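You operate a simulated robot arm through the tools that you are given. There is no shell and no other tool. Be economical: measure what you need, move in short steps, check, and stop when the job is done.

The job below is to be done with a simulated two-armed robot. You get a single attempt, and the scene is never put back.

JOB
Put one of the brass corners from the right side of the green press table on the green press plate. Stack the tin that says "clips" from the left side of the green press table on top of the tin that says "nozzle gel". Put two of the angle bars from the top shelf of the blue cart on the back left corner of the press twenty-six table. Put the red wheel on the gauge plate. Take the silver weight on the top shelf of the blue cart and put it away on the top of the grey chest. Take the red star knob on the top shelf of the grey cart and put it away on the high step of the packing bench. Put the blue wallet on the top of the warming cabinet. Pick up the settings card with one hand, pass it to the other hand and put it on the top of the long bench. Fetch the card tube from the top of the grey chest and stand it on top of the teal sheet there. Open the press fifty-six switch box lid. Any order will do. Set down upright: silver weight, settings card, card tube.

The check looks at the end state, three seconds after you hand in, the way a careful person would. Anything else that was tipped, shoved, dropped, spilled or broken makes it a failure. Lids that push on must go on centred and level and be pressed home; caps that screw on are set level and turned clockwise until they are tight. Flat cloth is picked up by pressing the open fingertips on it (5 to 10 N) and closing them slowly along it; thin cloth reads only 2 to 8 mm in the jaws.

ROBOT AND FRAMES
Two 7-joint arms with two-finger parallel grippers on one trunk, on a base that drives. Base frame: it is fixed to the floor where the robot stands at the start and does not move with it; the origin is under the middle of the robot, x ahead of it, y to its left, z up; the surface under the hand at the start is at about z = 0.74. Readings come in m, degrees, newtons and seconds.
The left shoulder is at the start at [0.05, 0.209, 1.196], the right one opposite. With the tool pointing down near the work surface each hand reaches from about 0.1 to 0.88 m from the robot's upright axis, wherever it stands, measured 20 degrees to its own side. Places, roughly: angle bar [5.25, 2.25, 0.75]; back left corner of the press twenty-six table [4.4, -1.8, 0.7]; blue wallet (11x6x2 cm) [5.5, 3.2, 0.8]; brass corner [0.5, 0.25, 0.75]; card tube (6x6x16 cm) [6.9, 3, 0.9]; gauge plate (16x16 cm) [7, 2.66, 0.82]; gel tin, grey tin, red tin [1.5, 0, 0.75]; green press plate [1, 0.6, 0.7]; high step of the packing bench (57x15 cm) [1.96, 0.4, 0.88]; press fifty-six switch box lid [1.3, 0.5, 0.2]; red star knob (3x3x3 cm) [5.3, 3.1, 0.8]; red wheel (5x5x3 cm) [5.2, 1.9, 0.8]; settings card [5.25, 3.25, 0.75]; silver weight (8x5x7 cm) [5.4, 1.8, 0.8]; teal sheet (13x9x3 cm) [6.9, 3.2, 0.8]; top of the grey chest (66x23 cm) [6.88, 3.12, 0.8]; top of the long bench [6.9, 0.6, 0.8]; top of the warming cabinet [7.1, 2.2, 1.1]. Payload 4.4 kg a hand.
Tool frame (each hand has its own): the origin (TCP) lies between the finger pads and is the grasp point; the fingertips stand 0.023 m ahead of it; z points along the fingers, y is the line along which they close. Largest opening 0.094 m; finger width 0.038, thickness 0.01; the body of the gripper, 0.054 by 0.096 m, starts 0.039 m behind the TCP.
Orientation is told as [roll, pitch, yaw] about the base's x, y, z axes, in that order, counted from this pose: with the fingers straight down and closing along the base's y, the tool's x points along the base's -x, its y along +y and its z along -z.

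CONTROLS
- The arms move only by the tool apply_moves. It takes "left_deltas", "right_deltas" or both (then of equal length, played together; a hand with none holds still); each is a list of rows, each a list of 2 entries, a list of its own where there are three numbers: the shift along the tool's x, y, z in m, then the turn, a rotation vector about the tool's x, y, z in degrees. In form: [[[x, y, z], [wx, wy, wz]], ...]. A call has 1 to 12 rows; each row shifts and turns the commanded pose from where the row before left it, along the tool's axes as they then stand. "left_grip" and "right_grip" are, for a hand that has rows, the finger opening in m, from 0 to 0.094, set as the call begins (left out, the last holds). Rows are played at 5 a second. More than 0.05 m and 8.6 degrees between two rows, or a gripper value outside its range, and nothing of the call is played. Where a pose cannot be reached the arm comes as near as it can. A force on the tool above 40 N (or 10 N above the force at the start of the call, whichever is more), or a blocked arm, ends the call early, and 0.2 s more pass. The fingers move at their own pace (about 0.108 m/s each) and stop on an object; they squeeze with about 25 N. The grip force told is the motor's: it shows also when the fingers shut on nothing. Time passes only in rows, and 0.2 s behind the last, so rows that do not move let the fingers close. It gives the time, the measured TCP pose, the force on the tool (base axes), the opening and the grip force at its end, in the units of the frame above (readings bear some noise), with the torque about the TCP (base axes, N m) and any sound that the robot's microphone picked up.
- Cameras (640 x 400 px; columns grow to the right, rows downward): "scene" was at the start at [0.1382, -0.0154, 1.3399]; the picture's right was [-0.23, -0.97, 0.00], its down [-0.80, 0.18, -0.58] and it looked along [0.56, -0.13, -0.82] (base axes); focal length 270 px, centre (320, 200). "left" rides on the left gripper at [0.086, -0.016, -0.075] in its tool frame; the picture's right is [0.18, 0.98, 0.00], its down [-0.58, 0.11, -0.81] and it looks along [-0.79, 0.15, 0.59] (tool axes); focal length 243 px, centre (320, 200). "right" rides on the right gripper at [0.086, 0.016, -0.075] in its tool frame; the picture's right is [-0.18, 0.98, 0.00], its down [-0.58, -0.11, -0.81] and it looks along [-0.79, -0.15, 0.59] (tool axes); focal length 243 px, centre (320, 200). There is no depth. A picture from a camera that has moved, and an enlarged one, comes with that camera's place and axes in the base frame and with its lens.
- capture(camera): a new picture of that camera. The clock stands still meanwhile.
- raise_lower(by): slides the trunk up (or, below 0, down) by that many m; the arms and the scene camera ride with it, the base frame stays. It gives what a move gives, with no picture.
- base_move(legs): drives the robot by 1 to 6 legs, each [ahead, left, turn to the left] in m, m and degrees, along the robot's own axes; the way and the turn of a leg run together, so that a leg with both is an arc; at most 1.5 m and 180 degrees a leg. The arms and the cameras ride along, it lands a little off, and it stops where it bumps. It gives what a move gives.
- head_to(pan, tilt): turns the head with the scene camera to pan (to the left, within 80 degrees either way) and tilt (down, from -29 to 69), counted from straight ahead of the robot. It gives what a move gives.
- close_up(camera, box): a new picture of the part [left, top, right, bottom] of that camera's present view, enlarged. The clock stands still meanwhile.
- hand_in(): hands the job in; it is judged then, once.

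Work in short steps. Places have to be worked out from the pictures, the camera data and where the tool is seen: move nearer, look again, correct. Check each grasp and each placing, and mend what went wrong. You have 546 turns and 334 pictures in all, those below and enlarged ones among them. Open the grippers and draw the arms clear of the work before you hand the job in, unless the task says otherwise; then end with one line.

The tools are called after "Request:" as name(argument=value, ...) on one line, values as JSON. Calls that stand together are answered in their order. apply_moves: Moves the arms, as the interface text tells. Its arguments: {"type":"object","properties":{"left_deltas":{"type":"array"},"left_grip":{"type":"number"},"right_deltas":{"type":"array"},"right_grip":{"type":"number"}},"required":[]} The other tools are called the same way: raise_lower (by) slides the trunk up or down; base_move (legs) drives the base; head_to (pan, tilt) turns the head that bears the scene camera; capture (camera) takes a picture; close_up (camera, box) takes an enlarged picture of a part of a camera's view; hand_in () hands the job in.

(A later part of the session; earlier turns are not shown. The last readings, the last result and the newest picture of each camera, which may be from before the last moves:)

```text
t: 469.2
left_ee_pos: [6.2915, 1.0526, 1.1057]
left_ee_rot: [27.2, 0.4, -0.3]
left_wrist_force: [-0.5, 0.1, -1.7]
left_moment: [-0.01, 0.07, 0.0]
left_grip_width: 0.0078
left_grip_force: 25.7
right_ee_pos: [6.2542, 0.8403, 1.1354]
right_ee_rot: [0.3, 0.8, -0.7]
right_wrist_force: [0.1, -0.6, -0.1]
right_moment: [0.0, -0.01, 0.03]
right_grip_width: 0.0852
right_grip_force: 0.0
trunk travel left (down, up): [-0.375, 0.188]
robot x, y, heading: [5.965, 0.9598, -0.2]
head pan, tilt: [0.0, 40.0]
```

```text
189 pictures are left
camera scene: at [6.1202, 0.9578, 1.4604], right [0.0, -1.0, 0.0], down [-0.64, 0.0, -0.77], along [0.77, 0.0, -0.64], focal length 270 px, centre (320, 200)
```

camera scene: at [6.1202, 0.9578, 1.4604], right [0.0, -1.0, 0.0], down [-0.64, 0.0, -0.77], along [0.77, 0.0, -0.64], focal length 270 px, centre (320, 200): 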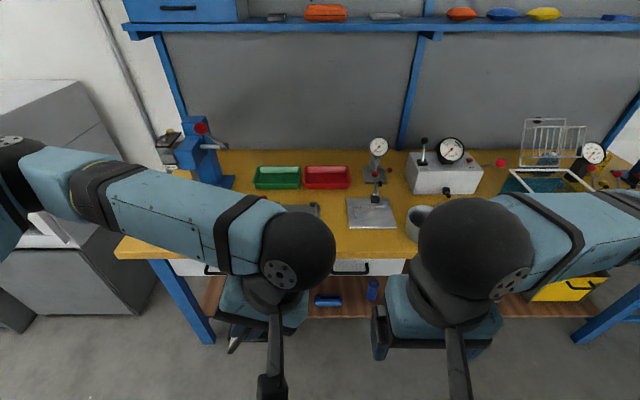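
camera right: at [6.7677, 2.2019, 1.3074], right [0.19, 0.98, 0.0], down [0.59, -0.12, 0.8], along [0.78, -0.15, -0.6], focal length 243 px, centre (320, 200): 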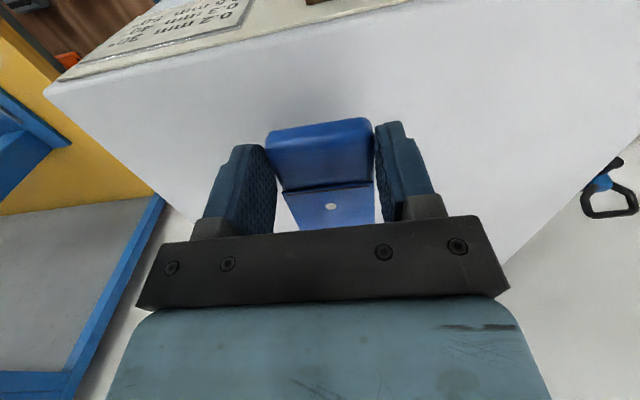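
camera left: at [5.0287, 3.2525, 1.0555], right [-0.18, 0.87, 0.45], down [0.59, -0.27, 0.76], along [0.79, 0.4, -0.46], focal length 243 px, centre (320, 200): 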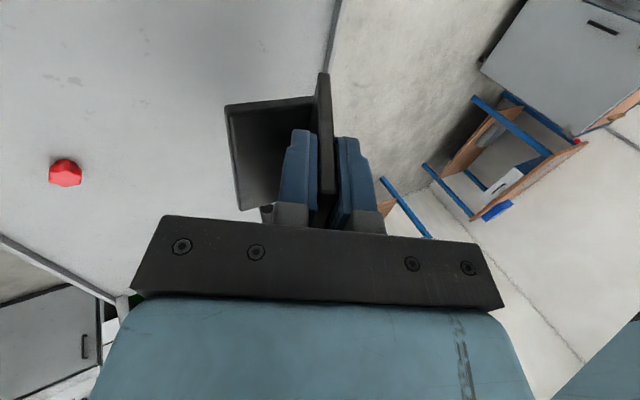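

Bench in view. Now the handover: untilt and turn the left hand so the panel lies crosswise with its free end to the right; the right hand moves aside.

Request:
apply_moves(left_deltas=[[[0, 0, 0], [7, 0, 0]], [[0, 0, 0], [7, 0, 0]], [[0, 0, 0], [7, 0, 0]], [[0, 0, 0], [6, 0, 0]], [[0, 0, 0], [0, 0, 8]], [[0, 0, 0], [0, 0, 8]], [[0, 0, 0], [0, 0, 8]], [[0, 0, 0], [0, 0, 8]], [[0, 0, 0], [0, 0, 8]], [[0, 0, 0], [0, 0, 8]], [[0, 0, 0], [0, 0, 8]], [[0, 0, 0], [0, 0, 8]]], right_deltas=[[[0, -0.03, 0], [0, 0, 0]], [[0, -0.03, 0], [0, 0, 0]], [[0, -0.03, 0], [0, 0, 0]], [[0, 0, 0], [0, 0, -8]], [[0, 0, 0], [0, 0, -8]], [[0, 0, 0], [0, 0, -8]], [[0, 0, 0], [0, 0, -8]], [[0, 0, 0], [0, 0, -8]], [[0, 0, 0], [0, 0, -8]], [[0, 0, 0], [0, 0, -8]], [[0, 0, 0], [0, 0, -8]], [[0, 0, 0], [0, 0, -8]]], right_grip=0.05)

Request:
capture(camera="scene")

```text
t: 471.8
left_ee_pos: [6.2904, 1.0532, 1.1056]
left_ee_rot: [-0.3, 0.2, -64.4]
left_wrist_force: [0.1, -0.7, -1.8]
left_moment: [0.1, 0.02, -0.02]
left_grip_width: 0.0074
left_grip_force: 24.9
right_ee_pos: [6.2921, 0.7669, 1.1362]
right_ee_rot: [0.9, 0.1, 71.5]
right_wrist_force: [-0.2, 0.3, 0.3]
right_moment: [0.02, 0.0, 0.0]
right_grip_width: 0.05
right_grip_force: 0.1
right hand out of reach, approached as far as the arm can: row 1, 2, 3
trunk travel left (down, up): [-0.375, 0.188]
robot x, y, heading: [5.9687, 0.9563, -0.1]
head pan, tilt: [0.0, 40.0]
```

```text
188 pictures are left
camera scene: at [6.1201, 0.9579, 1.4604], right [0.0, -1.0, 0.0], down [-0.64, 0.0, -0.77], along [0.77, 0.0, -0.64], focal length 270 px, centre (320, 200)
```

scene: 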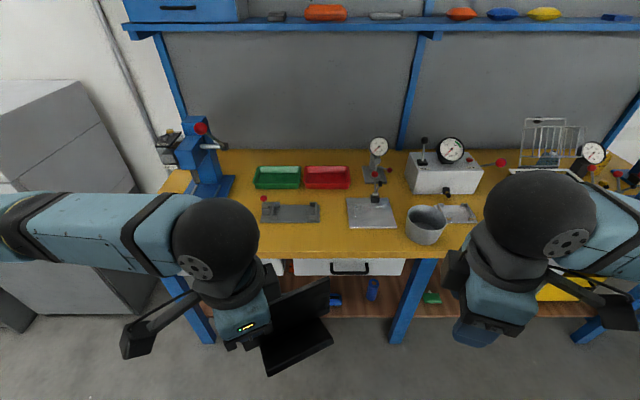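

Works well: the card now hangs with its free end to the right. I finish the turns and tilt the right hand 30° toward the card.

Request:
apply_moves(left_deltas=[[[0, 0, 0], [0, 0, 8]], [[0, 0, 0], [0, 0, 8]], [[0, 0, 0], [0, 0, 8]], [[0, 0, 0], [0, 0, 1.6]], [[0, 0, 0], [0, 0, 0]], [[0, 0, 0], [0, 0, 0]], [[0, 0, 0], [0, 0, 0]]], right_deltas=[[[0, 0, -0.02], [0, 0, -8]], [[0, 0, -0.02], [0, 0, -8]], [[0, 0, 0], [0, 0, -2.5]], [[0, 0, 0], [0, -8, 0]], [[0, 0, 0], [0, -8, 0]], [[0, 0, 0], [0, -8, 0]], [[0, 0, 0], [0, -6, 0]]])

Request:
head_to(pan=0, tilt=58)

Request:
capture(camera="scene")

Request:
capture(camera="right")

```text
t: 473.4
left_ee_pos: [6.2904, 1.0524, 1.1072]
left_ee_rot: [-0.2, 0.1, -90.0]
left_wrist_force: [0.2, 0.0, -1.3]
left_moment: [0.12, -0.03, 0.01]
left_grip_width: 0.0075
left_grip_force: 25.0
right_ee_pos: [6.2913, 0.8184, 1.1941]
right_ee_rot: [1.0, -18.9, 89.0]
right_wrist_force: [0.6, 0.3, 0.4]
right_moment: [-0.03, 0.03, 0.03]
right_grip_width: 0.05
right_grip_force: 0.0
right hand out of reach, approached as far as the arm can: row 3, 4, 5, 6, 7
trunk travel left (down, up): [-0.375, 0.188]
robot x, y, heading: [5.9681, 0.96, -0.1]
head pan, tilt: [0.0, 40.0]
```

```text
t: 474.2
left_ee_pos: [6.2911, 1.0532, 1.1064]
left_ee_rot: [-0.3, 0.0, -89.9]
left_wrist_force: [-0.8, 0.2, -1.8]
left_moment: [0.09, -0.01, 0.02]
left_grip_width: 0.0078
left_grip_force: 24.6
right_ee_pos: [6.291, 0.8181, 1.1932]
right_ee_rot: [1.0, -18.9, 89.1]
right_wrist_force: [0.0, -0.4, -0.3]
right_moment: [-0.02, 0.0, 0.04]
right_grip_width: 0.0498
right_grip_force: 0.0
trunk travel left (down, up): [-0.375, 0.188]
robot x, y, heading: [5.9669, 0.9564, -0.1]
head pan, tilt: [0.0, 58.0]
```

```text
187 pictures are left
camera scene: at [6.1039, 0.9576, 1.4361], right [0.0, -1.0, 0.0], down [-0.85, 0.0, -0.53], along [0.53, 0.0, -0.85], focal length 270 px, centre (320, 200)
```

scene: 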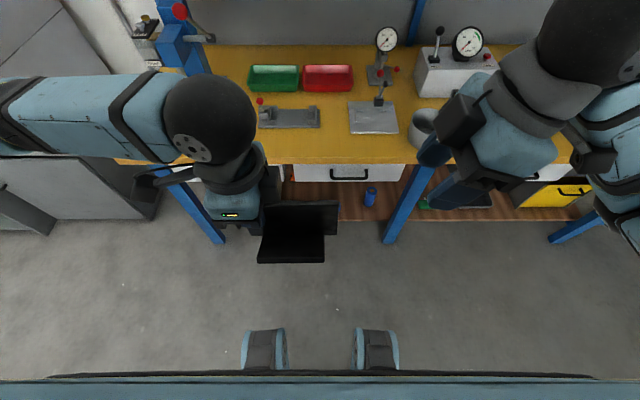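

```text
186 pictures are left
camera right: at [6.2744, 0.7111, 1.236], right [-0.98, 0.18, 0.08], down [0.13, 0.29, 0.95], along [0.15, 0.94, -0.3], focal length 243 px, centre (320, 200)
```

right: 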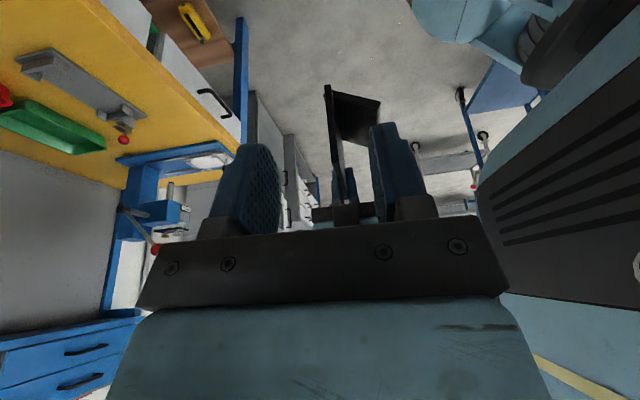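

The panel is neatly between the right fingers' plane. I move the right hand closer and add tilt.

Request:
apply_moves(right_deltas=[[[-0.03, 0, 0.016], [0, 0, 0]], [[-0.03, 0, 0.016], [0, 0, 0]], [[-0.029, 0, 0.016], [0, 0, 0]], [[0, 0, 0], [0, -6, 0]], [[0, 0, 0], [0, -5, 0]], [[0, 0, 0], [0, 0, 0]]])

Request:
capture(camera="right")

Request:
capture(camera="scene")

```text
t: 475.6
left_ee_pos: [6.2924, 1.0539, 1.1066]
left_ee_rot: [-0.3, 0.0, -89.8]
left_wrist_force: [-0.4, -0.4, -0.3]
left_moment: [0.08, -0.05, 0.01]
left_grip_width: 0.0076
left_grip_force: 25.4
right_ee_pos: [6.292, 0.9176, 1.1783]
right_ee_rot: [1.1, -30.0, 88.9]
right_wrist_force: [-0.3, -0.2, 0.4]
right_moment: [0.01, 0.02, -0.01]
right_grip_width: 0.0497
right_grip_force: 0.2
trunk travel left (down, up): [-0.375, 0.188]
robot x, y, heading: [5.9702, 0.9595, -0.0]
head pan, tilt: [0.0, 58.0]
```

```text
185 pictures are left
camera right: at [6.2753, 0.8051, 1.1988], right [-0.98, 0.17, 0.11], down [0.13, 0.1, 0.99], along [0.16, 0.98, -0.12], focal length 243 px, centre (320, 200)
```

right: 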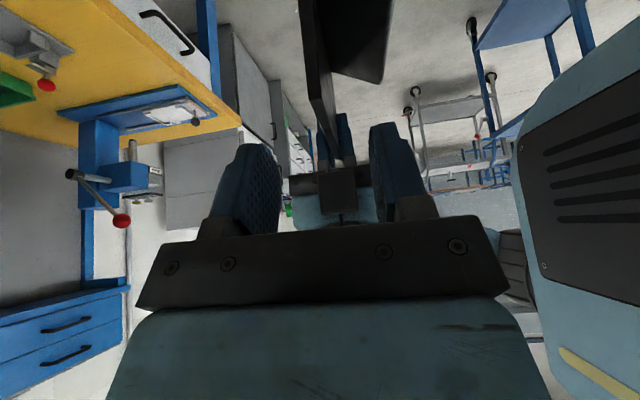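

```text
184 pictures are left
camera scene: at [6.1041, 0.9582, 1.436], right [0.0, -1.0, 0.0], down [-0.85, 0.0, -0.53], along [0.53, 0.0, -0.85], focal length 270 px, centre (320, 200)
```

scene: 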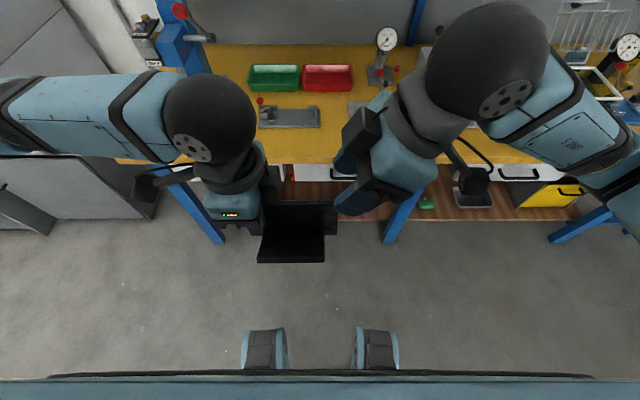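

Aligned. Approach along the tilted axis.

Request:
apply_moves(right_deltas=[[[0, 0, 0.03], [0, 0, 0]], [[0, 0, 0.03], [0, 0, 0]], [[0, 0, 0.02], [0, 0, 0]], [[0, 0, 0.015], [0, 0, 0]], [[0, 0, 0], [0, 0, 0]]])

Request:
capture(camera="right")

Request:
close_up(camera="scene", box=[160, 100, 460, 290])

```text
t: 476.8
left_ee_pos: [6.291, 1.0529, 1.1048]
left_ee_rot: [-0.3, 0.1, -89.8]
left_wrist_force: [1.9, 9.3, -7.8]
left_moment: [0.67, 0.03, 0.26]
left_grip_width: 0.008
left_grip_force: 24.5
right_ee_pos: [6.2909, 0.9639, 1.096]
right_ee_rot: [1.2, -29.9, 88.8]
right_wrist_force: [-1.2, -9.4, 6.4]
right_moment: [0.0, -0.04, -0.09]
right_grip_width: 0.05
right_grip_force: 0.2
trunk travel left (down, up): [-0.375, 0.188]
robot x, y, heading: [5.9672, 0.9554, -0.0]
head pan, tilt: [0.0, 58.0]
```

```text
183 pictures are left
camera right: at [6.274, 0.8517, 1.1166], right [-0.98, 0.17, 0.11], down [0.13, 0.1, 0.99], along [0.16, 0.98, -0.12], focal length 243 px, centre (320, 200)
```

right: 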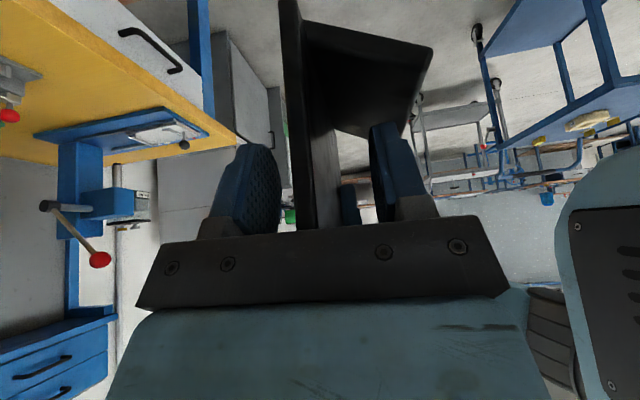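

```text
2.11 times, centred on (310, 195) of scene
camera zoom: at [6.1039, 0.9577, 1.436], right [0.0, -1.0, 0.0], down [-0.85, 0.0, -0.53], along [0.53, 0.0, -0.85], focal length 569 px, centre (341, 210)
```

zoom: 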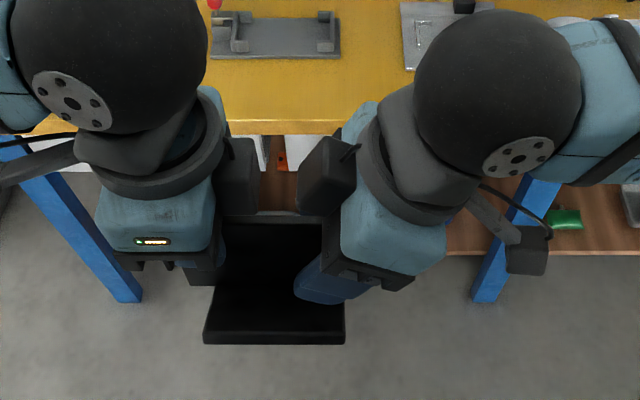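

The panel's edge touches the palm (9 N). I back off 6 mm, shift 6 mm to centre, then close the right hand.

Request:
apply_moves(right_deltas=[[[0, 0, -0.006], [0, 0, 0]], [[0, -0.006, 0], [0, 0, 0]], [[0, 0, 0], [0, 0, 0]]])

Request:
apply_moves(right_deltas=[[[0, 0, 0], [0, 0, 0]], [[0, 0, 0], [0, 0, 0]], [[0, 0, 0], [0, 0, 0]]], right_grip=0.0)

Request:
capture(camera="right")

```text
t: 477.6
left_ee_pos: [6.2913, 1.0535, 1.1055]
left_ee_rot: [-0.4, 0.1, -89.9]
left_wrist_force: [-0.5, 0.3, -1.6]
left_moment: [0.07, -0.04, 0.0]
left_grip_width: 0.0078
left_grip_force: 25.0
right_ee_pos: [6.2962, 0.9622, 1.1012]
right_ee_rot: [1.2, -29.8, 88.8]
right_wrist_force: [-0.7, -0.9, -0.6]
right_moment: [-0.05, -0.01, -0.01]
right_grip_width: 0.0502
right_grip_force: 0.0
trunk travel left (down, up): [-0.375, 0.188]
robot x, y, heading: [5.9688, 0.9587, -0.4]
head pan, tilt: [0.0, 58.0]
```

```text
t: 478.4
left_ee_pos: [6.2918, 1.0536, 1.1068]
left_ee_rot: [-0.3, 0.1, -89.7]
left_wrist_force: [23.8, 4.9, -6.1]
left_moment: [0.0, -0.19, 1.01]
left_grip_width: 0.0087
left_grip_force: 24.9
right_ee_pos: [6.2948, 0.9626, 1.1003]
right_ee_rot: [1.3, -29.8, 88.8]
right_wrist_force: [-24.1, -4.8, 4.4]
right_moment: [0.47, 0.06, 1.17]
right_grip_width: 0.0098
right_grip_force: 24.9
trunk travel left (down, up): [-0.375, 0.188]
robot x, y, heading: [5.9667, 0.9529, -0.3]
head pan, tilt: [0.0, 58.0]
```

```text
181 pictures are left
camera right: at [6.2792, 0.8493, 1.1216], right [-0.98, 0.17, 0.11], down [0.13, 0.1, 0.99], along [0.15, 0.98, -0.12], focal length 243 px, centre (320, 200)
```

right: 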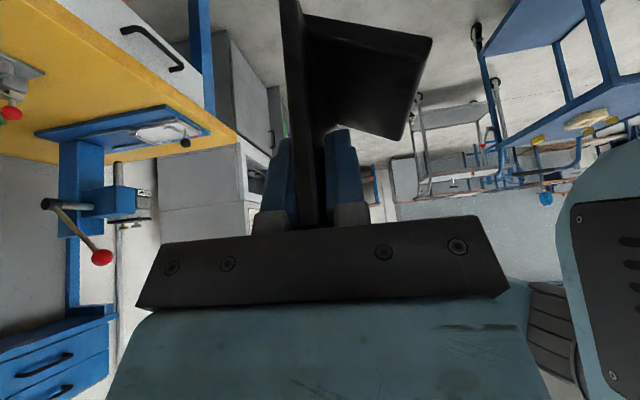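

Both hands hold it, with 24 N side load; I relieve that by shifting the right hand back 4 mm, then release with the left.

Request:
apply_moves(right_deltas=[[[0, 0.002, 0], [0, 0, 0]], [[0, 0.002, 0], [0, 0, 0]], [[0, 0, 0], [0, 0, 0]]])

Request:
apply_moves(left_deltas=[[[0, 0, 0], [0, 0, 0]], [[0, 0, 0], [0, 0, 0]], [[0, 0, 0], [0, 0, 0]]], left_grip=0.04)

Request:
apply_moves(left_deltas=[[[0, 0, -0.03], [0, 0, 0]], [[0, 0, -0.04], [0, 0, 0]], [[0, 0, -0.03], [0, 0, 0]], [[-0.0, 0, 0], [0, 0, 0]]])

Request:
capture(camera="scene")

```text
t: 479.2
left_ee_pos: [6.2909, 1.0524, 1.1059]
left_ee_rot: [-0.4, 0.1, -89.8]
left_wrist_force: [20.5, -2.1, -4.3]
left_moment: [0.41, 0.12, 0.9]
left_grip_width: 0.0083
left_grip_force: 25.5
right_ee_pos: [6.2924, 0.9635, 1.1015]
right_ee_rot: [1.1, -29.9, 88.8]
right_wrist_force: [-18.8, 2.8, 2.1]
right_moment: [-0.13, -0.26, 0.9]
right_grip_width: 0.0087
right_grip_force: 24.7
trunk travel left (down, up): [-0.375, 0.188]
robot x, y, heading: [5.9628, 0.9553, 0.1]
head pan, tilt: [0.0, 58.0]
```

```text
t: 480.0
left_ee_pos: [6.2911, 1.0526, 1.1065]
left_ee_rot: [-0.4, 0.1, -89.8]
left_wrist_force: [0.5, 0.3, 0.3]
left_moment: [-0.01, 0.03, 0.01]
left_grip_width: 0.0402
left_grip_force: 0.1
right_ee_pos: [6.2935, 0.9625, 1.1016]
right_ee_rot: [1.2, -29.9, 88.8]
right_wrist_force: [-0.1, 0.1, -0.1]
right_moment: [-0.08, -0.03, 0.0]
right_grip_width: 0.0081
right_grip_force: 25.4
trunk travel left (down, up): [-0.375, 0.188]
robot x, y, heading: [5.9654, 0.9557, -0.1]
head pan, tilt: [0.0, 58.0]
```

```text
t: 481.0
left_ee_pos: [6.2923, 1.053, 1.2074]
left_ee_rot: [-0.4, 0.0, -90.0]
left_wrist_force: [0.6, 0.4, 0.0]
left_moment: [0.0, 0.03, 0.05]
left_grip_width: 0.0399
left_grip_force: 0.1
right_ee_pos: [6.2921, 0.9621, 1.101]
right_ee_rot: [1.2, -29.8, 88.8]
right_wrist_force: [-0.6, 0.2, -0.3]
right_moment: [-0.07, -0.03, -0.02]
right_grip_width: 0.0078
right_grip_force: 24.9
trunk travel left (down, up): [-0.375, 0.188]
robot x, y, heading: [5.9635, 0.9573, -0.1]
head pan, tilt: [0.0, 58.0]
```

```text
180 pictures are left
camera scene: at [6.1041, 0.9581, 1.436], right [0.0, -1.0, 0.0], down [-0.85, 0.0, -0.53], along [0.53, 0.0, -0.85], focal length 270 px, centre (320, 200)
```

scene: 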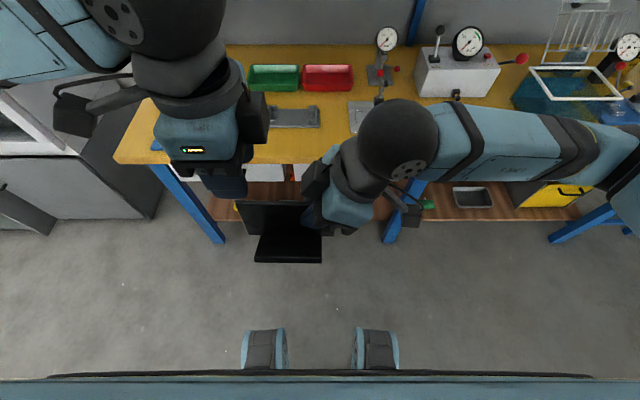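

The card is now in the right hand alone. I return the left hand to normal on the left, and tilt the right hand so the card's base is level.

Request:
apply_moves(left_deltas=[[[0.04, 0, 0], [0, 0, 0]], [[0.04, 0, 0], [0, 0, 0]], [[0, 0, 0], [0, 0, -8]], [[0, 0, 0], [0, 0, -8]], [[0, 0, 0], [0, 0, -8]], [[0, 0, 0], [0, 0, -8]], [[0, 0, 0], [0, 0, -8]], [[0, 0, 0], [0, 0, -8]], [[0, 0, 0], [0, 0, -8]], [[0, 0, 0], [0, 0, -8]], [[0, 0, 0], [0, 0, -8]], [[0, 0, 0], [0, 0, -8]]], right_deltas=[[[0, 0, 0], [0, 0, 0]], [[0, 0, 0], [0, 0, 0]], [[0, 0, 0], [0, 0, 0]], [[0, 0, 0], [0, 0, 0]], [[0, 0, 0], [0, 0, 0]], [[0, 0, 0], [0, 0, 0]], [[0, 0, 0], [5.85, 0, -3.375]], [[0, 0, 0], [5.85, 0, -3.375]], [[0, 0, 0], [5.85, 0, -3.375]], [[0, 0, 0], [5.85, 0, -3.375]], [[0, 0, 0], [0, 0, 0]], [[0, 0, 0], [0, 0, 0]]])

Request:
capture(camera="scene")

Request:
capture(camera="right")

```text
t: 483.6
left_ee_pos: [6.2922, 1.1327, 1.2074]
left_ee_rot: [0.0, 0.4, -9.9]
left_wrist_force: [-0.2, -0.1, -0.1]
left_moment: [0.03, 0.01, 0.01]
left_grip_width: 0.0401
left_grip_force: 0.0
right_ee_pos: [6.2937, 0.9626, 1.101]
right_ee_rot: [-29.4, -26.6, 103.5]
right_wrist_force: [-0.3, 0.3, -0.1]
right_moment: [-0.04, 0.01, 0.0]
right_grip_width: 0.0077
right_grip_force: 24.6
trunk travel left (down, up): [-0.375, 0.188]
robot x, y, heading: [5.9658, 0.9588, -0.0]
head pan, tilt: [0.0, 58.0]
```

```text
179 pictures are left
camera scene: at [6.1039, 0.9579, 1.436], right [0.0, -1.0, 0.0], down [-0.85, 0.0, -0.53], along [0.53, 0.0, -0.85], focal length 270 px, centre (320, 200)
```

scene: 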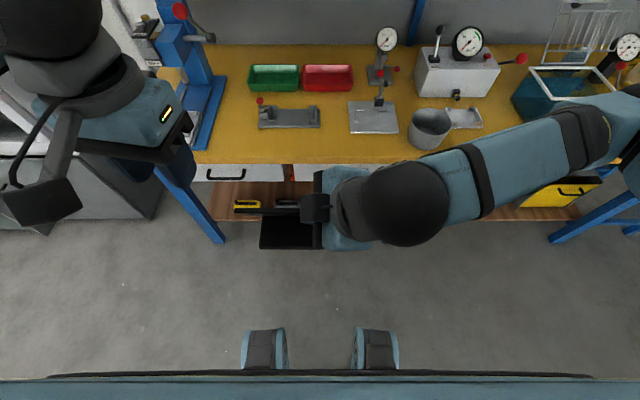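

```text
178 pictures are left
camera right: at [6.2678, 0.8494, 1.112], right [-0.92, 0.17, -0.35], down [-0.34, 0.11, 0.94], along [0.19, 0.98, -0.04], focal length 243 px, centre (320, 200)
```

right: 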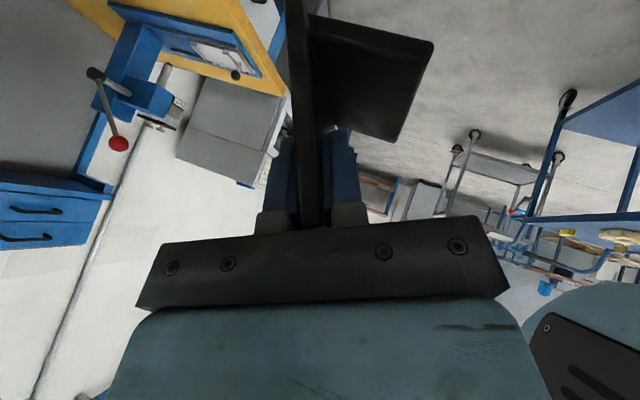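

The base seems ~9° over-rotated (slopes down toward me). I rotate back 8° and check with close-ups.

Request:
apply_moves(right_deltas=[[[0, 0, 0], [-6.9, 0, 4]], [[0, 0, 0], [0, 0, 0]]])

Request:
close_up(camera="right", box=[240, 0, 480, 200])

```text
t: 484.2
left_ee_pos: [6.2914, 1.1327, 1.2057]
left_ee_rot: [0.1, 0.3, -9.8]
left_wrist_force: [0.5, 0.1, 1.3]
left_moment: [0.02, -0.01, 0.03]
left_grip_width: 0.04
left_grip_force: 0.1
right_ee_pos: [6.2925, 0.9632, 1.1]
right_ee_rot: [-20.6, -28.4, 99.5]
right_wrist_force: [-0.6, 0.4, -0.4]
right_moment: [-0.09, 0.0, 0.0]
right_grip_width: 0.008
right_grip_force: 25.2
trunk travel left (down, up): [-0.375, 0.188]
robot x, y, heading: [5.9664, 0.9532, -0.1]
head pan, tilt: [0.0, 58.0]
```

```text
2.00 times, centred on (360, 100) of right
camera zoom: at [6.2698, 0.8493, 1.1154], right [-0.96, 0.17, -0.22], down [-0.2, 0.1, 0.97], along [0.19, 0.98, -0.07], focal length 485 px, centre (240, 400)
```

zoom: 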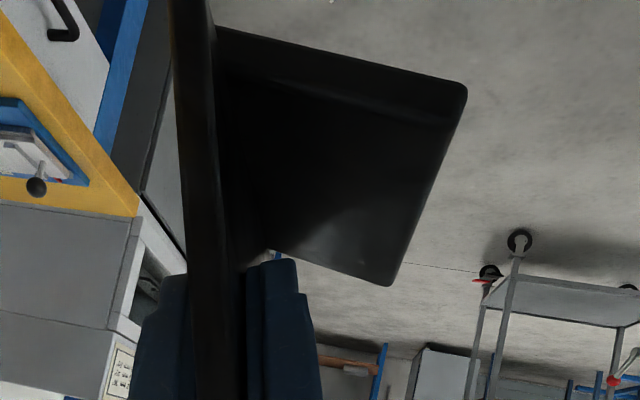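

The base is level now (bottom ≈73 mm below the TCP). I drive to the bench's left part, where a free area lies.

Request:
base_move(legs=[[0, 0.42, 0], [0.18, 0, 0]])

Request:
capture(camera="scene")

```text
t: 489.5
left_ee_pos: [6.4715, 1.5542, 1.2062]
left_ee_rot: [0.0, 0.4, -9.9]
left_wrist_force: [-0.5, 0.6, -0.3]
left_moment: [-0.02, 0.01, 0.03]
left_grip_width: 0.0401
left_grip_force: 0.1
right_ee_pos: [6.4728, 1.3846, 1.1011]
right_ee_rot: [-20.6, -28.3, 99.7]
right_wrist_force: [0.2, 1.2, 0.1]
right_moment: [-0.07, 0.02, 0.02]
right_grip_width: 0.0078
right_grip_force: 24.8
trunk travel left (down, up): [-0.375, 0.188]
robot x, y, heading: [6.1478, 1.3775, -0.1]
head pan, tilt: [0.0, 58.0]
```

```text
176 pictures are left
camera scene: at [6.2841, 1.3797, 1.436], right [0.0, -1.0, 0.0], down [-0.85, 0.0, -0.53], along [0.53, 0.0, -0.85], focal length 270 px, centre (320, 200)
```

scene: 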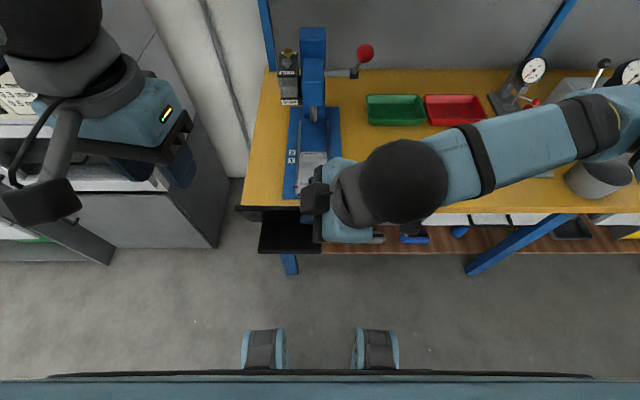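

Free band on the bench is x 6.66–6.9, y 1.16–1.31 (between blue press and fixture). I move the card there: TCP to (6.744,1.175) at height.

Request:
apply_moves(right_deltas=[[[0.0278, -0.0324, -0.0039], [0, 0, 0]], [[0.0278, -0.0324, -0.0039], [0, 0, 0]], [[0.0278, -0.0324, -0.0039], [0, 0, 0]], [[0.0278, -0.0324, -0.0039], [0, 0, 0]], [[0.0278, -0.0324, -0.0039], [0, 0, 0]], [[0.0278, -0.0324, -0.0039], [0, 0, 0]], [[0.0278, -0.0324, -0.0039], [0, 0, 0]], [[0.0278, -0.0324, -0.0039], [0, 0, 0]], [[0.019, 0.0124, 0.033], [0, 0, 0]], [[0.019, 0.0124, 0.033], [0, 0, 0]], [[0, 0, 0], [0, 0, 0]]])

Request:
capture(camera="scene")

Request:
capture(camera="right")

```text
t: 491.9
left_ee_pos: [6.4706, 1.5561, 1.2078]
left_ee_rot: [-0.1, 0.3, -9.9]
left_wrist_force: [0.6, 0.1, -0.8]
left_moment: [-0.01, -0.02, -0.02]
left_grip_width: 0.0402
left_grip_force: 0.0
right_ee_pos: [6.6805, 1.2374, 0.9781]
right_ee_rot: [-20.7, -28.2, 99.7]
right_wrist_force: [0.5, -0.8, 0.8]
right_moment: [-0.07, -0.02, 0.0]
right_grip_width: 0.0079
right_grip_force: 25.1
right hand out of reach, approached as far as the arm can: row 6, 7, 8
trunk travel left (down, up): [-0.375, 0.188]
robot x, y, heading: [6.1467, 1.3749, 0.2]
head pan, tilt: [0.0, 58.0]
```

```text
175 pictures are left
camera scene: at [6.2831, 1.3806, 1.4361], right [0.0, -1.0, 0.0], down [-0.85, 0.0, -0.53], along [0.53, 0.0, -0.85], focal length 270 px, centre (320, 200)
```

scene: 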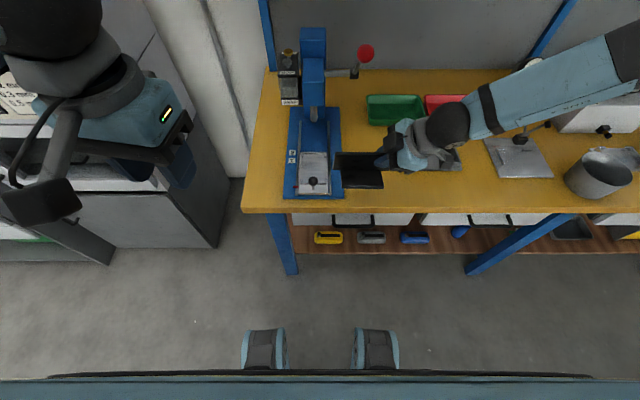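

```text
174 pictures are left
camera right: at [6.6562, 1.1233, 0.9929], right [-0.96, 0.17, -0.22], down [-0.2, 0.1, 0.97], along [0.19, 0.98, -0.07], focal length 243 px, centre (320, 200)
```

right: 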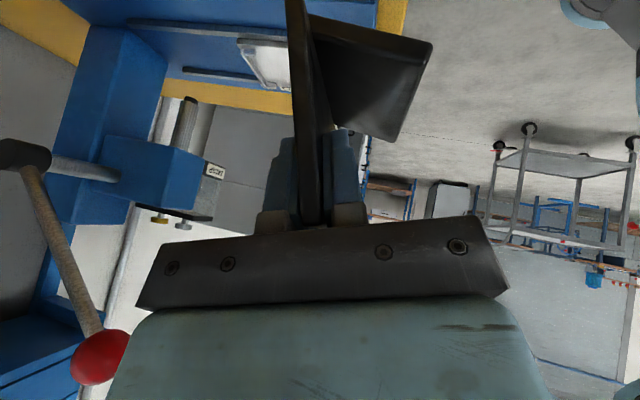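

Reach fell short by ~6 cm each way; I use the base: 5 cm ahead, 5.5 cm right.

Request:
base_move(legs=[[0.05, -0.055, 0]])

Request:
close_up(camera="scene", box=[230, 60, 530, 250])

```text
t: 493.1
left_ee_pos: [6.5204, 1.5004, 1.2069]
left_ee_rot: [0.0, 0.3, -9.9]
left_wrist_force: [-0.5, 1.2, 0.0]
left_moment: [0.0, 0.0, 0.0]
left_grip_width: 0.0401
left_grip_force: 0.0
right_ee_pos: [6.7282, 1.181, 0.978]
right_ee_rot: [-20.6, -28.3, 99.6]
right_wrist_force: [-0.3, 0.2, 0.1]
right_moment: [-0.04, -0.01, 0.01]
right_grip_width: 0.0077
right_grip_force: 25.0
trunk travel left (down, up): [-0.375, 0.188]
robot x, y, heading: [6.1964, 1.3282, 0.2]
head pan, tilt: [0.0, 58.0]
```

```text
2.11 times, centred on (380, 155) of scene
camera zoom: at [6.3333, 1.3256, 1.436], right [0.0, -1.0, 0.0], down [-0.85, 0.0, -0.53], along [0.53, 0.0, -0.85], focal length 569 px, centre (194, 295)
```

zoom: 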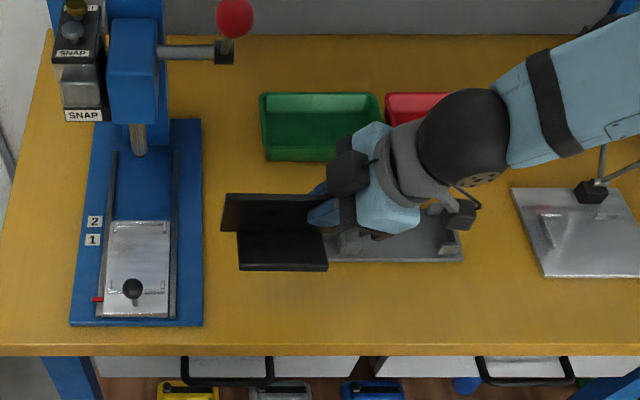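

Position is good (gaps ≈2–3 cm either side). Lowering 8 cm.

Request:
apply_moves(right_deltas=[[[0.0142, 0.0093, 0.0247], [0, 0, 0]], [[0.0142, 0.0093, 0.0247], [0, 0, 0]], [[0.0095, 0.0062, 0.0165], [0, 0, 0]], [[0, 0, 0], [0, 0, 0]]])

Request:
capture(camera="right")

Request:
close_up(camera="scene", box=[230, 60, 530, 250])

```text
t: 494.1
left_ee_pos: [6.5209, 1.5012, 1.2061]
left_ee_rot: [0.0, 0.2, -9.7]
left_wrist_force: [0.4, -0.1, -0.4]
left_moment: [-0.02, 0.0, 0.03]
left_grip_width: 0.04
left_grip_force: 0.1
right_ee_pos: [6.7288, 1.1818, 0.8979]
right_ee_rot: [-20.6, -28.2, 99.6]
right_wrist_force: [-0.6, 0.5, 0.2]
right_moment: [-0.07, -0.05, -0.01]
right_grip_width: 0.008
right_grip_force: 24.6
trunk travel left (down, up): [-0.375, 0.188]
robot x, y, heading: [6.1984, 1.3237, 0.3]
head pan, tilt: [0.0, 58.0]
```

```text
172 pictures are left
camera right: at [6.7062, 1.0688, 0.913], right [-0.96, 0.17, -0.22], down [-0.2, 0.1, 0.97], along [0.19, 0.98, -0.07], focal length 243 px, centre (320, 200)
```

right: 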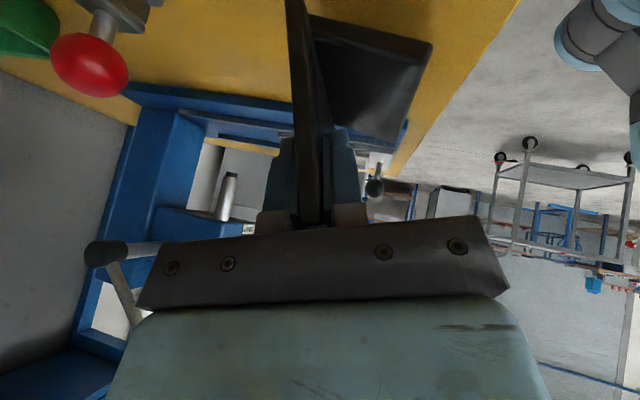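

```text
2.11 times, centred on (380, 155) of scene
camera zoom: at [6.3332, 1.3256, 1.436], right [0.0, -1.0, 0.0], down [-0.85, 0.0, -0.53], along [0.53, 0.0, -0.85], focal length 569 px, centre (194, 295)
```

zoom: 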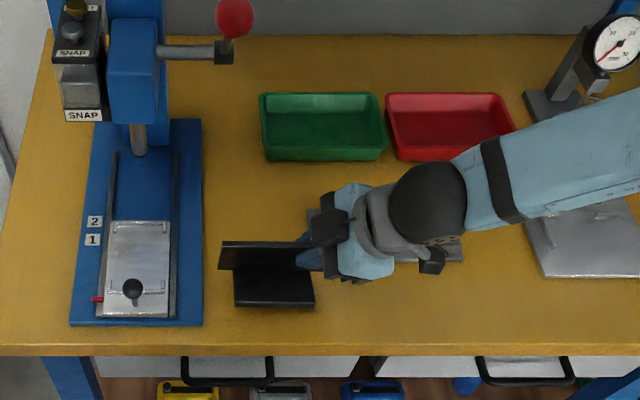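

The fixture's red knob is near my right gripper but should clear by ~2 cm. Lower slowly.

Request:
apply_moves(right_deltas=[[[0.0047, 0.0031, 0.0082], [0, 0, 0]], [[0.0028, 0.0019, 0.0049], [0, 0, 0]], [[0, 0, 0], [0, 0, 0]]])

Request:
capture(camera="right")

```text
t: 494.9
left_ee_pos: [6.521, 1.501, 1.2068]
left_ee_rot: [0.0, 0.2, -9.8]
left_wrist_force: [0.5, -0.2, -0.6]
left_moment: [0.01, 0.0, 0.0]
left_grip_width: 0.04
left_grip_force: 0.1
right_ee_pos: [6.7285, 1.1814, 0.8809]
right_ee_rot: [-20.6, -28.3, 99.6]
right_wrist_force: [0.5, -0.8, 0.7]
right_moment: [-0.1, -0.04, -0.03]
right_grip_width: 0.008
right_grip_force: 24.8
trunk travel left (down, up): [-0.375, 0.188]
robot x, y, heading: [6.1956, 1.3218, 0.0]
head pan, tilt: [0.0, 58.0]
```

```text
170 pictures are left
camera right: at [6.7061, 1.0686, 0.8966], right [-0.96, 0.17, -0.22], down [-0.2, 0.1, 0.97], along [0.19, 0.98, -0.07], focal length 243 px, centre (320, 200)
```

right: 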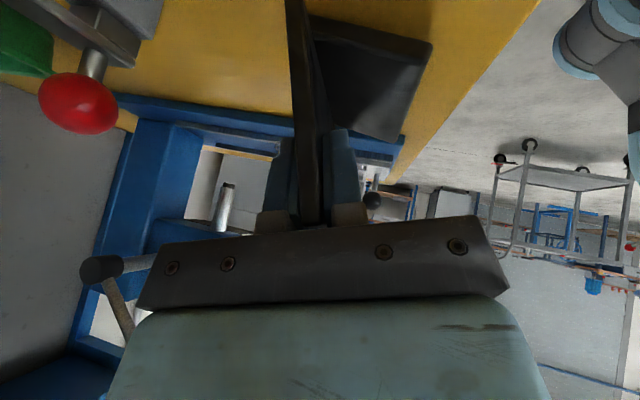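

Request:
apply_moves(right_deltas=[[[0.0014, 0.0009, 0.0025], [0, 0, 0]], [[0.0014, 0.0009, 0.0025], [0, 0, 0]], [[0.0009, 0.0006, 0.0016], [0, 0, 0]], [[0, 0, 0], [0, 0, 0]]])

```text
t: 495.9
left_ee_pos: [6.5186, 1.5021, 1.2063]
left_ee_rot: [-0.1, 0.2, -9.9]
left_wrist_force: [-0.6, -0.4, -0.1]
left_moment: [-0.01, 0.04, -0.02]
left_grip_width: 0.0401
left_grip_force: 0.1
right_ee_pos: [6.7274, 1.1836, 0.876]
right_ee_rot: [-20.9, -28.3, 99.8]
right_wrist_force: [6.6, 4.6, 22.6]
right_moment: [0.04, -1.18, 0.18]
right_grip_width: 0.0087
right_grip_force: 24.6
trunk travel left (down, up): [-0.375, 0.188]
robot x, y, heading: [6.1974, 1.3263, -0.2]
head pan, tilt: [0.0, 58.0]
```

Touchdown (far edge first). Ease 2 mm and open a little.

Request:
apply_moves(right_deltas=[[[-0.0009, -0.0006, -0.0016], [0, 0, 0]], [[0, 0, 0], [0, 0, 0]]])

Request:
apply_moves(right_deltas=[[[0, 0, 0], [0, 0, 0]], [[0, 0, 0], [0, 0, 0]]], right_grip=0.03)

Request:
capture(camera="right")

Request:
close_up(camera="scene", box=[230, 60, 530, 250])

```text
t: 496.5
left_ee_pos: [6.5201, 1.5023, 1.2061]
left_ee_rot: [0.0, 0.3, -9.8]
left_wrist_force: [0.7, -0.3, -0.3]
left_moment: [0.01, 0.01, -0.02]
left_grip_width: 0.0401
left_grip_force: 0.1
right_ee_pos: [6.728, 1.1827, 0.8767]
right_ee_rot: [-20.7, -28.3, 99.7]
right_wrist_force: [5.2, 3.0, 16.1]
right_moment: [0.06, -0.94, 0.14]
right_grip_width: 0.0081
right_grip_force: 25.1
trunk travel left (down, up): [-0.375, 0.188]
robot x, y, heading: [6.1987, 1.3255, -0.1]
head pan, tilt: [0.0, 58.0]
```

```text
t: 497.1
left_ee_pos: [6.5204, 1.5015, 1.2053]
left_ee_rot: [0.0, 0.3, -9.8]
left_wrist_force: [0.5, -0.1, -1.0]
left_moment: [0.01, -0.02, 0.01]
left_grip_width: 0.0397
left_grip_force: 0.0
right_ee_pos: [6.7291, 1.183, 0.8747]
right_ee_rot: [-20.5, -28.3, 99.6]
right_wrist_force: [0.3, -0.1, 0.3]
right_moment: [0.0, -0.01, 0.03]
right_grip_width: 0.0299
right_grip_force: 0.1
trunk travel left (down, up): [-0.375, 0.188]
robot x, y, heading: [6.198, 1.3244, -0.0]
head pan, tilt: [0.0, 58.0]
```

```text
169 pictures are left
camera right: at [6.7053, 1.0685, 0.8903], right [-0.96, 0.17, -0.22], down [-0.2, 0.1, 0.97], along [0.19, 0.98, -0.07], focal length 243 px, centre (320, 200)
```

right: 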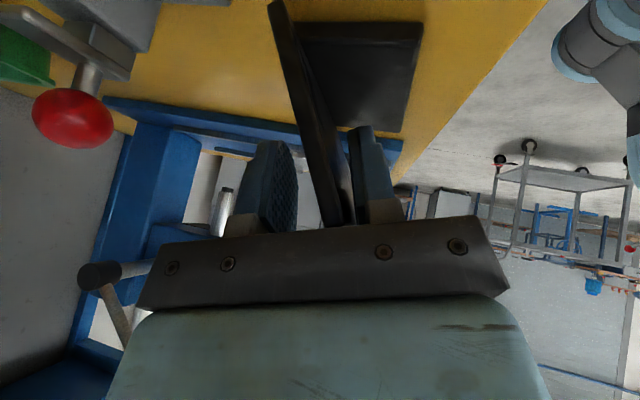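

```text
2.11 times, centred on (380, 155) of scene
camera zoom: at [6.3331, 1.3255, 1.4359], right [0.0, -1.0, 0.0], down [-0.85, 0.0, -0.53], along [0.53, 0.0, -0.85], focal length 569 px, centre (194, 295)
```

zoom: 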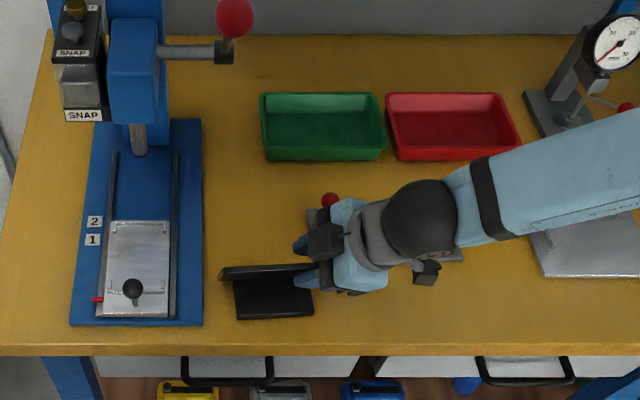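

Card stands on its base. Open wider and withdraw along the tool axis.

Request:
apply_moves(right_deltas=[[[0, 0, 0], [0, 0, 0]], [[0, 0, 0], [0, 0, 0]]], right_grip=0.06)

Request:
apply_moves(right_deltas=[[[0, 0, -0.02], [0, 0, 0]], [[0, 0, -0.03], [0, 0, 0]], [[0, 0, -0.04], [0, 0, 0]], [[0, 0, -0.04], [0, 0, 0]], [[0, 0, 0], [0, 0, 0]]])

Request:
close_up(camera="scene", box=[230, 60, 530, 250])

```text
t: 497.7
left_ee_pos: [6.5224, 1.5009, 1.2075]
left_ee_rot: [0.1, 0.3, -9.9]
left_wrist_force: [1.1, -0.1, 0.0]
left_moment: [-0.03, 0.01, -0.01]
left_grip_width: 0.0399
left_grip_force: 0.1
right_ee_pos: [6.7285, 1.1816, 0.8755]
right_ee_rot: [-20.6, -28.3, 99.6]
right_wrist_force: [0.4, 0.4, 0.1]
right_moment: [0.03, 0.03, 0.01]
right_grip_width: 0.0599
right_grip_force: 0.0
trunk travel left (down, up): [-0.375, 0.188]
robot x, y, heading: [6.1996, 1.3249, -0.3]
head pan, tilt: [0.0, 58.0]
```

```text
t: 498.9
left_ee_pos: [6.5217, 1.5004, 1.2069]
left_ee_rot: [0.0, 0.4, -9.8]
left_wrist_force: [0.0, 0.5, 0.9]
left_moment: [-0.02, 0.02, -0.02]
left_grip_width: 0.0399
left_grip_force: 0.1
right_ee_pos: [6.6932, 1.1166, 0.9829]
right_ee_rot: [-20.6, -28.3, 99.5]
right_wrist_force: [0.2, -0.2, 0.5]
right_moment: [-0.04, -0.01, -0.01]
right_grip_width: 0.0601
right_grip_force: 0.0
trunk travel left (down, up): [-0.375, 0.188]
robot x, y, heading: [6.1969, 1.3235, 0.3]
head pan, tilt: [0.0, 58.0]
```

```text
2.11 times, centred on (380, 155) of scene
camera zoom: at [6.3342, 1.3253, 1.4358], right [0.0, -1.0, 0.0], down [-0.85, 0.0, -0.53], along [0.53, 0.0, -0.85], focal length 569 px, centre (194, 295)
```

zoom: 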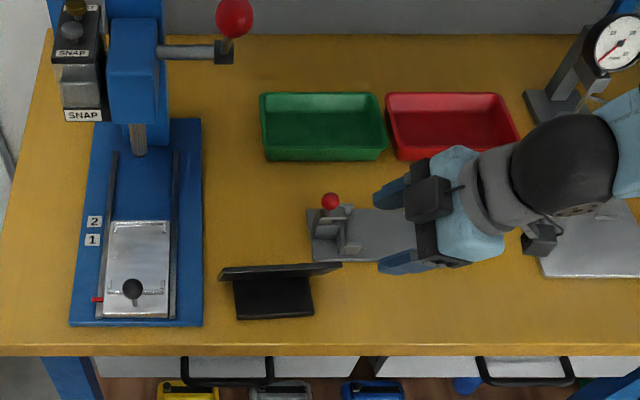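

The settings card stands on the long bench. I lift the right hand, back off, and restore its normal orientation.

Request:
apply_moves(right_deltas=[[[-0.019, -0.0124, -0.033], [0, 0, 0]], [[-0.019, -0.0124, -0.033], [0, 0, 0]], [[0, 0, 0], [0, 0, 0]]])

Request:
base_move(legs=[[-0.25, -0.3, 0]])

Request:
apply_moves(right_deltas=[[[0, 0, 0], [6.5, 0, -3.9]], [[0, 0, 0], [-5.85, 0, 3.375]], [[0, 0, 0], [-5.85, 0, 3.375]], [[0, 0, 0], [-5.85, 0, 3.375]], [[0, 0, 0], [-5.85, 0, 3.375]], [[0, 0, 0], [0, 8, 0]], [[0, 0, 0], [0, 8, 0]], [[0, 0, 0], [0, 8, 0]], [[0, 0, 0], [0, 6, 0]], [[0, 0, 0], [0, 0, 0]]])

```text
t: 499.7
left_ee_pos: [6.5216, 1.5, 1.2069]
left_ee_rot: [0.0, 0.4, -9.7]
left_wrist_force: [-0.1, -0.2, -0.6]
left_moment: [0.01, -0.01, 0.0]
left_grip_width: 0.0401
left_grip_force: 0.1
right_ee_pos: [6.6807, 1.142, 1.0493]
right_ee_rot: [-21.0, -28.3, 99.5]
right_wrist_force: [0.6, 0.2, -0.3]
right_moment: [0.03, 0.01, 0.01]
right_grip_width: 0.06
right_grip_force: 0.0
right hand out of reach, approached as far as the arm can: row 1, 2
trunk travel left (down, up): [-0.375, 0.188]
robot x, y, heading: [6.1961, 1.3237, -0.0]
head pan, tilt: [0.0, 58.0]
```

```text
t: 502.9
left_ee_pos: [6.2682, 1.1982, 1.2071]
left_ee_rot: [0.0, 0.2, -10.0]
left_wrist_force: [0.5, 0.0, 0.1]
left_moment: [-0.01, -0.03, 0.02]
left_grip_width: 0.0401
left_grip_force: 0.2
right_ee_pos: [6.425, 0.8403, 1.0497]
right_ee_rot: [-20.9, -28.2, 99.4]
right_wrist_force: [0.2, -0.4, -0.4]
right_moment: [0.01, 0.04, 0.0]
right_grip_width: 0.06
right_grip_force: 0.0
trunk travel left (down, up): [-0.375, 0.188]
robot x, y, heading: [5.9437, 1.0253, -0.4]
head pan, tilt: [0.0, 58.0]
```

```text
t: 505.1
left_ee_pos: [6.2687, 1.1998, 1.2066]
left_ee_rot: [0.0, 0.4, -10.0]
left_wrist_force: [-0.3, 0.9, 0.0]
left_moment: [-0.04, 0.01, -0.02]
left_grip_width: 0.0399
left_grip_force: 0.1
right_ee_pos: [6.3534, 0.9092, 1.0065]
right_ee_rot: [0.6, -10.7, 88.8]
right_wrist_force: [0.4, -0.3, 0.1]
right_moment: [-0.02, 0.0, -0.01]
right_grip_width: 0.06
right_grip_force: 0.0
right hand out of reach, approached as far as the arm can: row 3, 4, 5, 6, 7, 9
trunk travel left (down, up): [-0.375, 0.188]
robot x, y, heading: [5.9389, 1.0261, 0.0]
head pan, tilt: [0.0, 58.0]
```

Continue restoring: remove the remaining tilt and turn yaw back to zero; left hand likewise.

Request:
apply_moves(right_deltas=[[[0, 0, 0], [0, 8, 0]], [[0, 0, 0], [0, 2.5, 0]], [[0, 0, 0], [0, 0, 8]], [[0, 0, 0], [0, 0, 8]], [[0, 0, 0], [0, 0, 8]], [[0, 0, 0], [0, 0, 8]], [[0, 0, 0], [0, 0, 8]], [[0, 0, 0], [0, 0, 8]], [[0, 0, 0], [0, 0, 8]], [[0, 0, 0], [0, 0, 8]], [[0, 0, 0], [0, 0, 8]], [[0, 0, 0], [0, 0, 8]]], left_deltas=[[[0, 0, 0], [0, 0, -8]], [[0, 0, 0], [0, 0, -2]], [[0, 0, 0.02], [0, 0, 0]], [[0, 0, 0.02], [0, 0, 0]], [[0, 0, 0.02], [0, 0, 0]], [[0, 0, 0.02], [0, 0, 0]], [[0, 0, 0.02], [0, 0, 0]], [[0, 0, 0], [0, 0, 0]], [[0, 0, 0], [0, 0, 0]], [[0, 0, 0], [0, 0, 0]], [[0, 0, 0], [0, 0, 0]], [[0, 0, 0], [0, 0, 0]]], left_grip=0.06)

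Request:
apply_moves(right_deltas=[[[0.04, -0.02, 0], [0, 0, 8]], [[0.03, -0.03, 0], [0, 0, 0]], [[0, 0, 0], [0, 0, 0]]])

Request:
raise_lower(by=-0.1)

```text
t: 507.7
left_ee_pos: [6.2675, 1.1983, 1.1071]
left_ee_rot: [0.1, 0.2, 0.0]
left_wrist_force: [0.1, 0.5, 0.0]
left_moment: [-0.03, 0.02, -0.02]
left_grip_width: 0.0602
left_grip_force: 0.1
right_ee_pos: [6.3534, 0.9085, 1.006]
right_ee_rot: [0.6, 0.5, 8.6]
right_wrist_force: [-0.9, -0.2, 0.4]
right_moment: [0.02, -0.04, 0.01]
right_grip_width: 0.06
right_grip_force: 0.1
trunk travel left (down, up): [-0.375, 0.188]
robot x, y, heading: [5.9419, 1.0231, -0.4]
head pan, tilt: [0.0, 58.0]
```

```text
t: 508.5
left_ee_pos: [6.269, 1.1999, 1.1055]
left_ee_rot: [0.0, 0.4, -0.1]
left_wrist_force: [-0.8, 0.2, -0.5]
left_moment: [-0.07, 0.05, 0.01]
left_grip_width: 0.0599
left_grip_force: 0.1
right_ee_pos: [6.2869, 0.8521, 1.0061]
right_ee_rot: [0.3, 0.6, 0.9]
right_wrist_force: [0.3, -0.7, 0.3]
right_moment: [-0.02, 0.01, 0.03]
right_grip_width: 0.0603
right_grip_force: 0.1
trunk travel left (down, up): [-0.375, 0.188]
robot x, y, heading: [5.9429, 1.0256, -0.0]
head pan, tilt: [0.0, 58.0]
```

```text
t: 509.9
left_ee_pos: [6.2678, 1.201, 1.006]
left_ee_rot: [0.1, 0.3, -0.1]
left_wrist_force: [0.1, -0.7, 0.9]
left_moment: [0.0, 0.01, -0.01]
left_grip_width: 0.0601
left_grip_force: 0.1
right_ee_pos: [6.2865, 0.8522, 0.9057]
right_ee_rot: [0.4, 0.5, 0.7]
right_wrist_force: [0.0, -1.0, 0.1]
right_moment: [0.0, -0.02, 0.02]
right_grip_width: 0.0601
right_grip_force: 0.1
trunk travel left (down, up): [-0.275, 0.288]
robot x, y, heading: [5.9436, 1.0232, -0.6]
head pan, tilt: [0.0, 58.0]
```

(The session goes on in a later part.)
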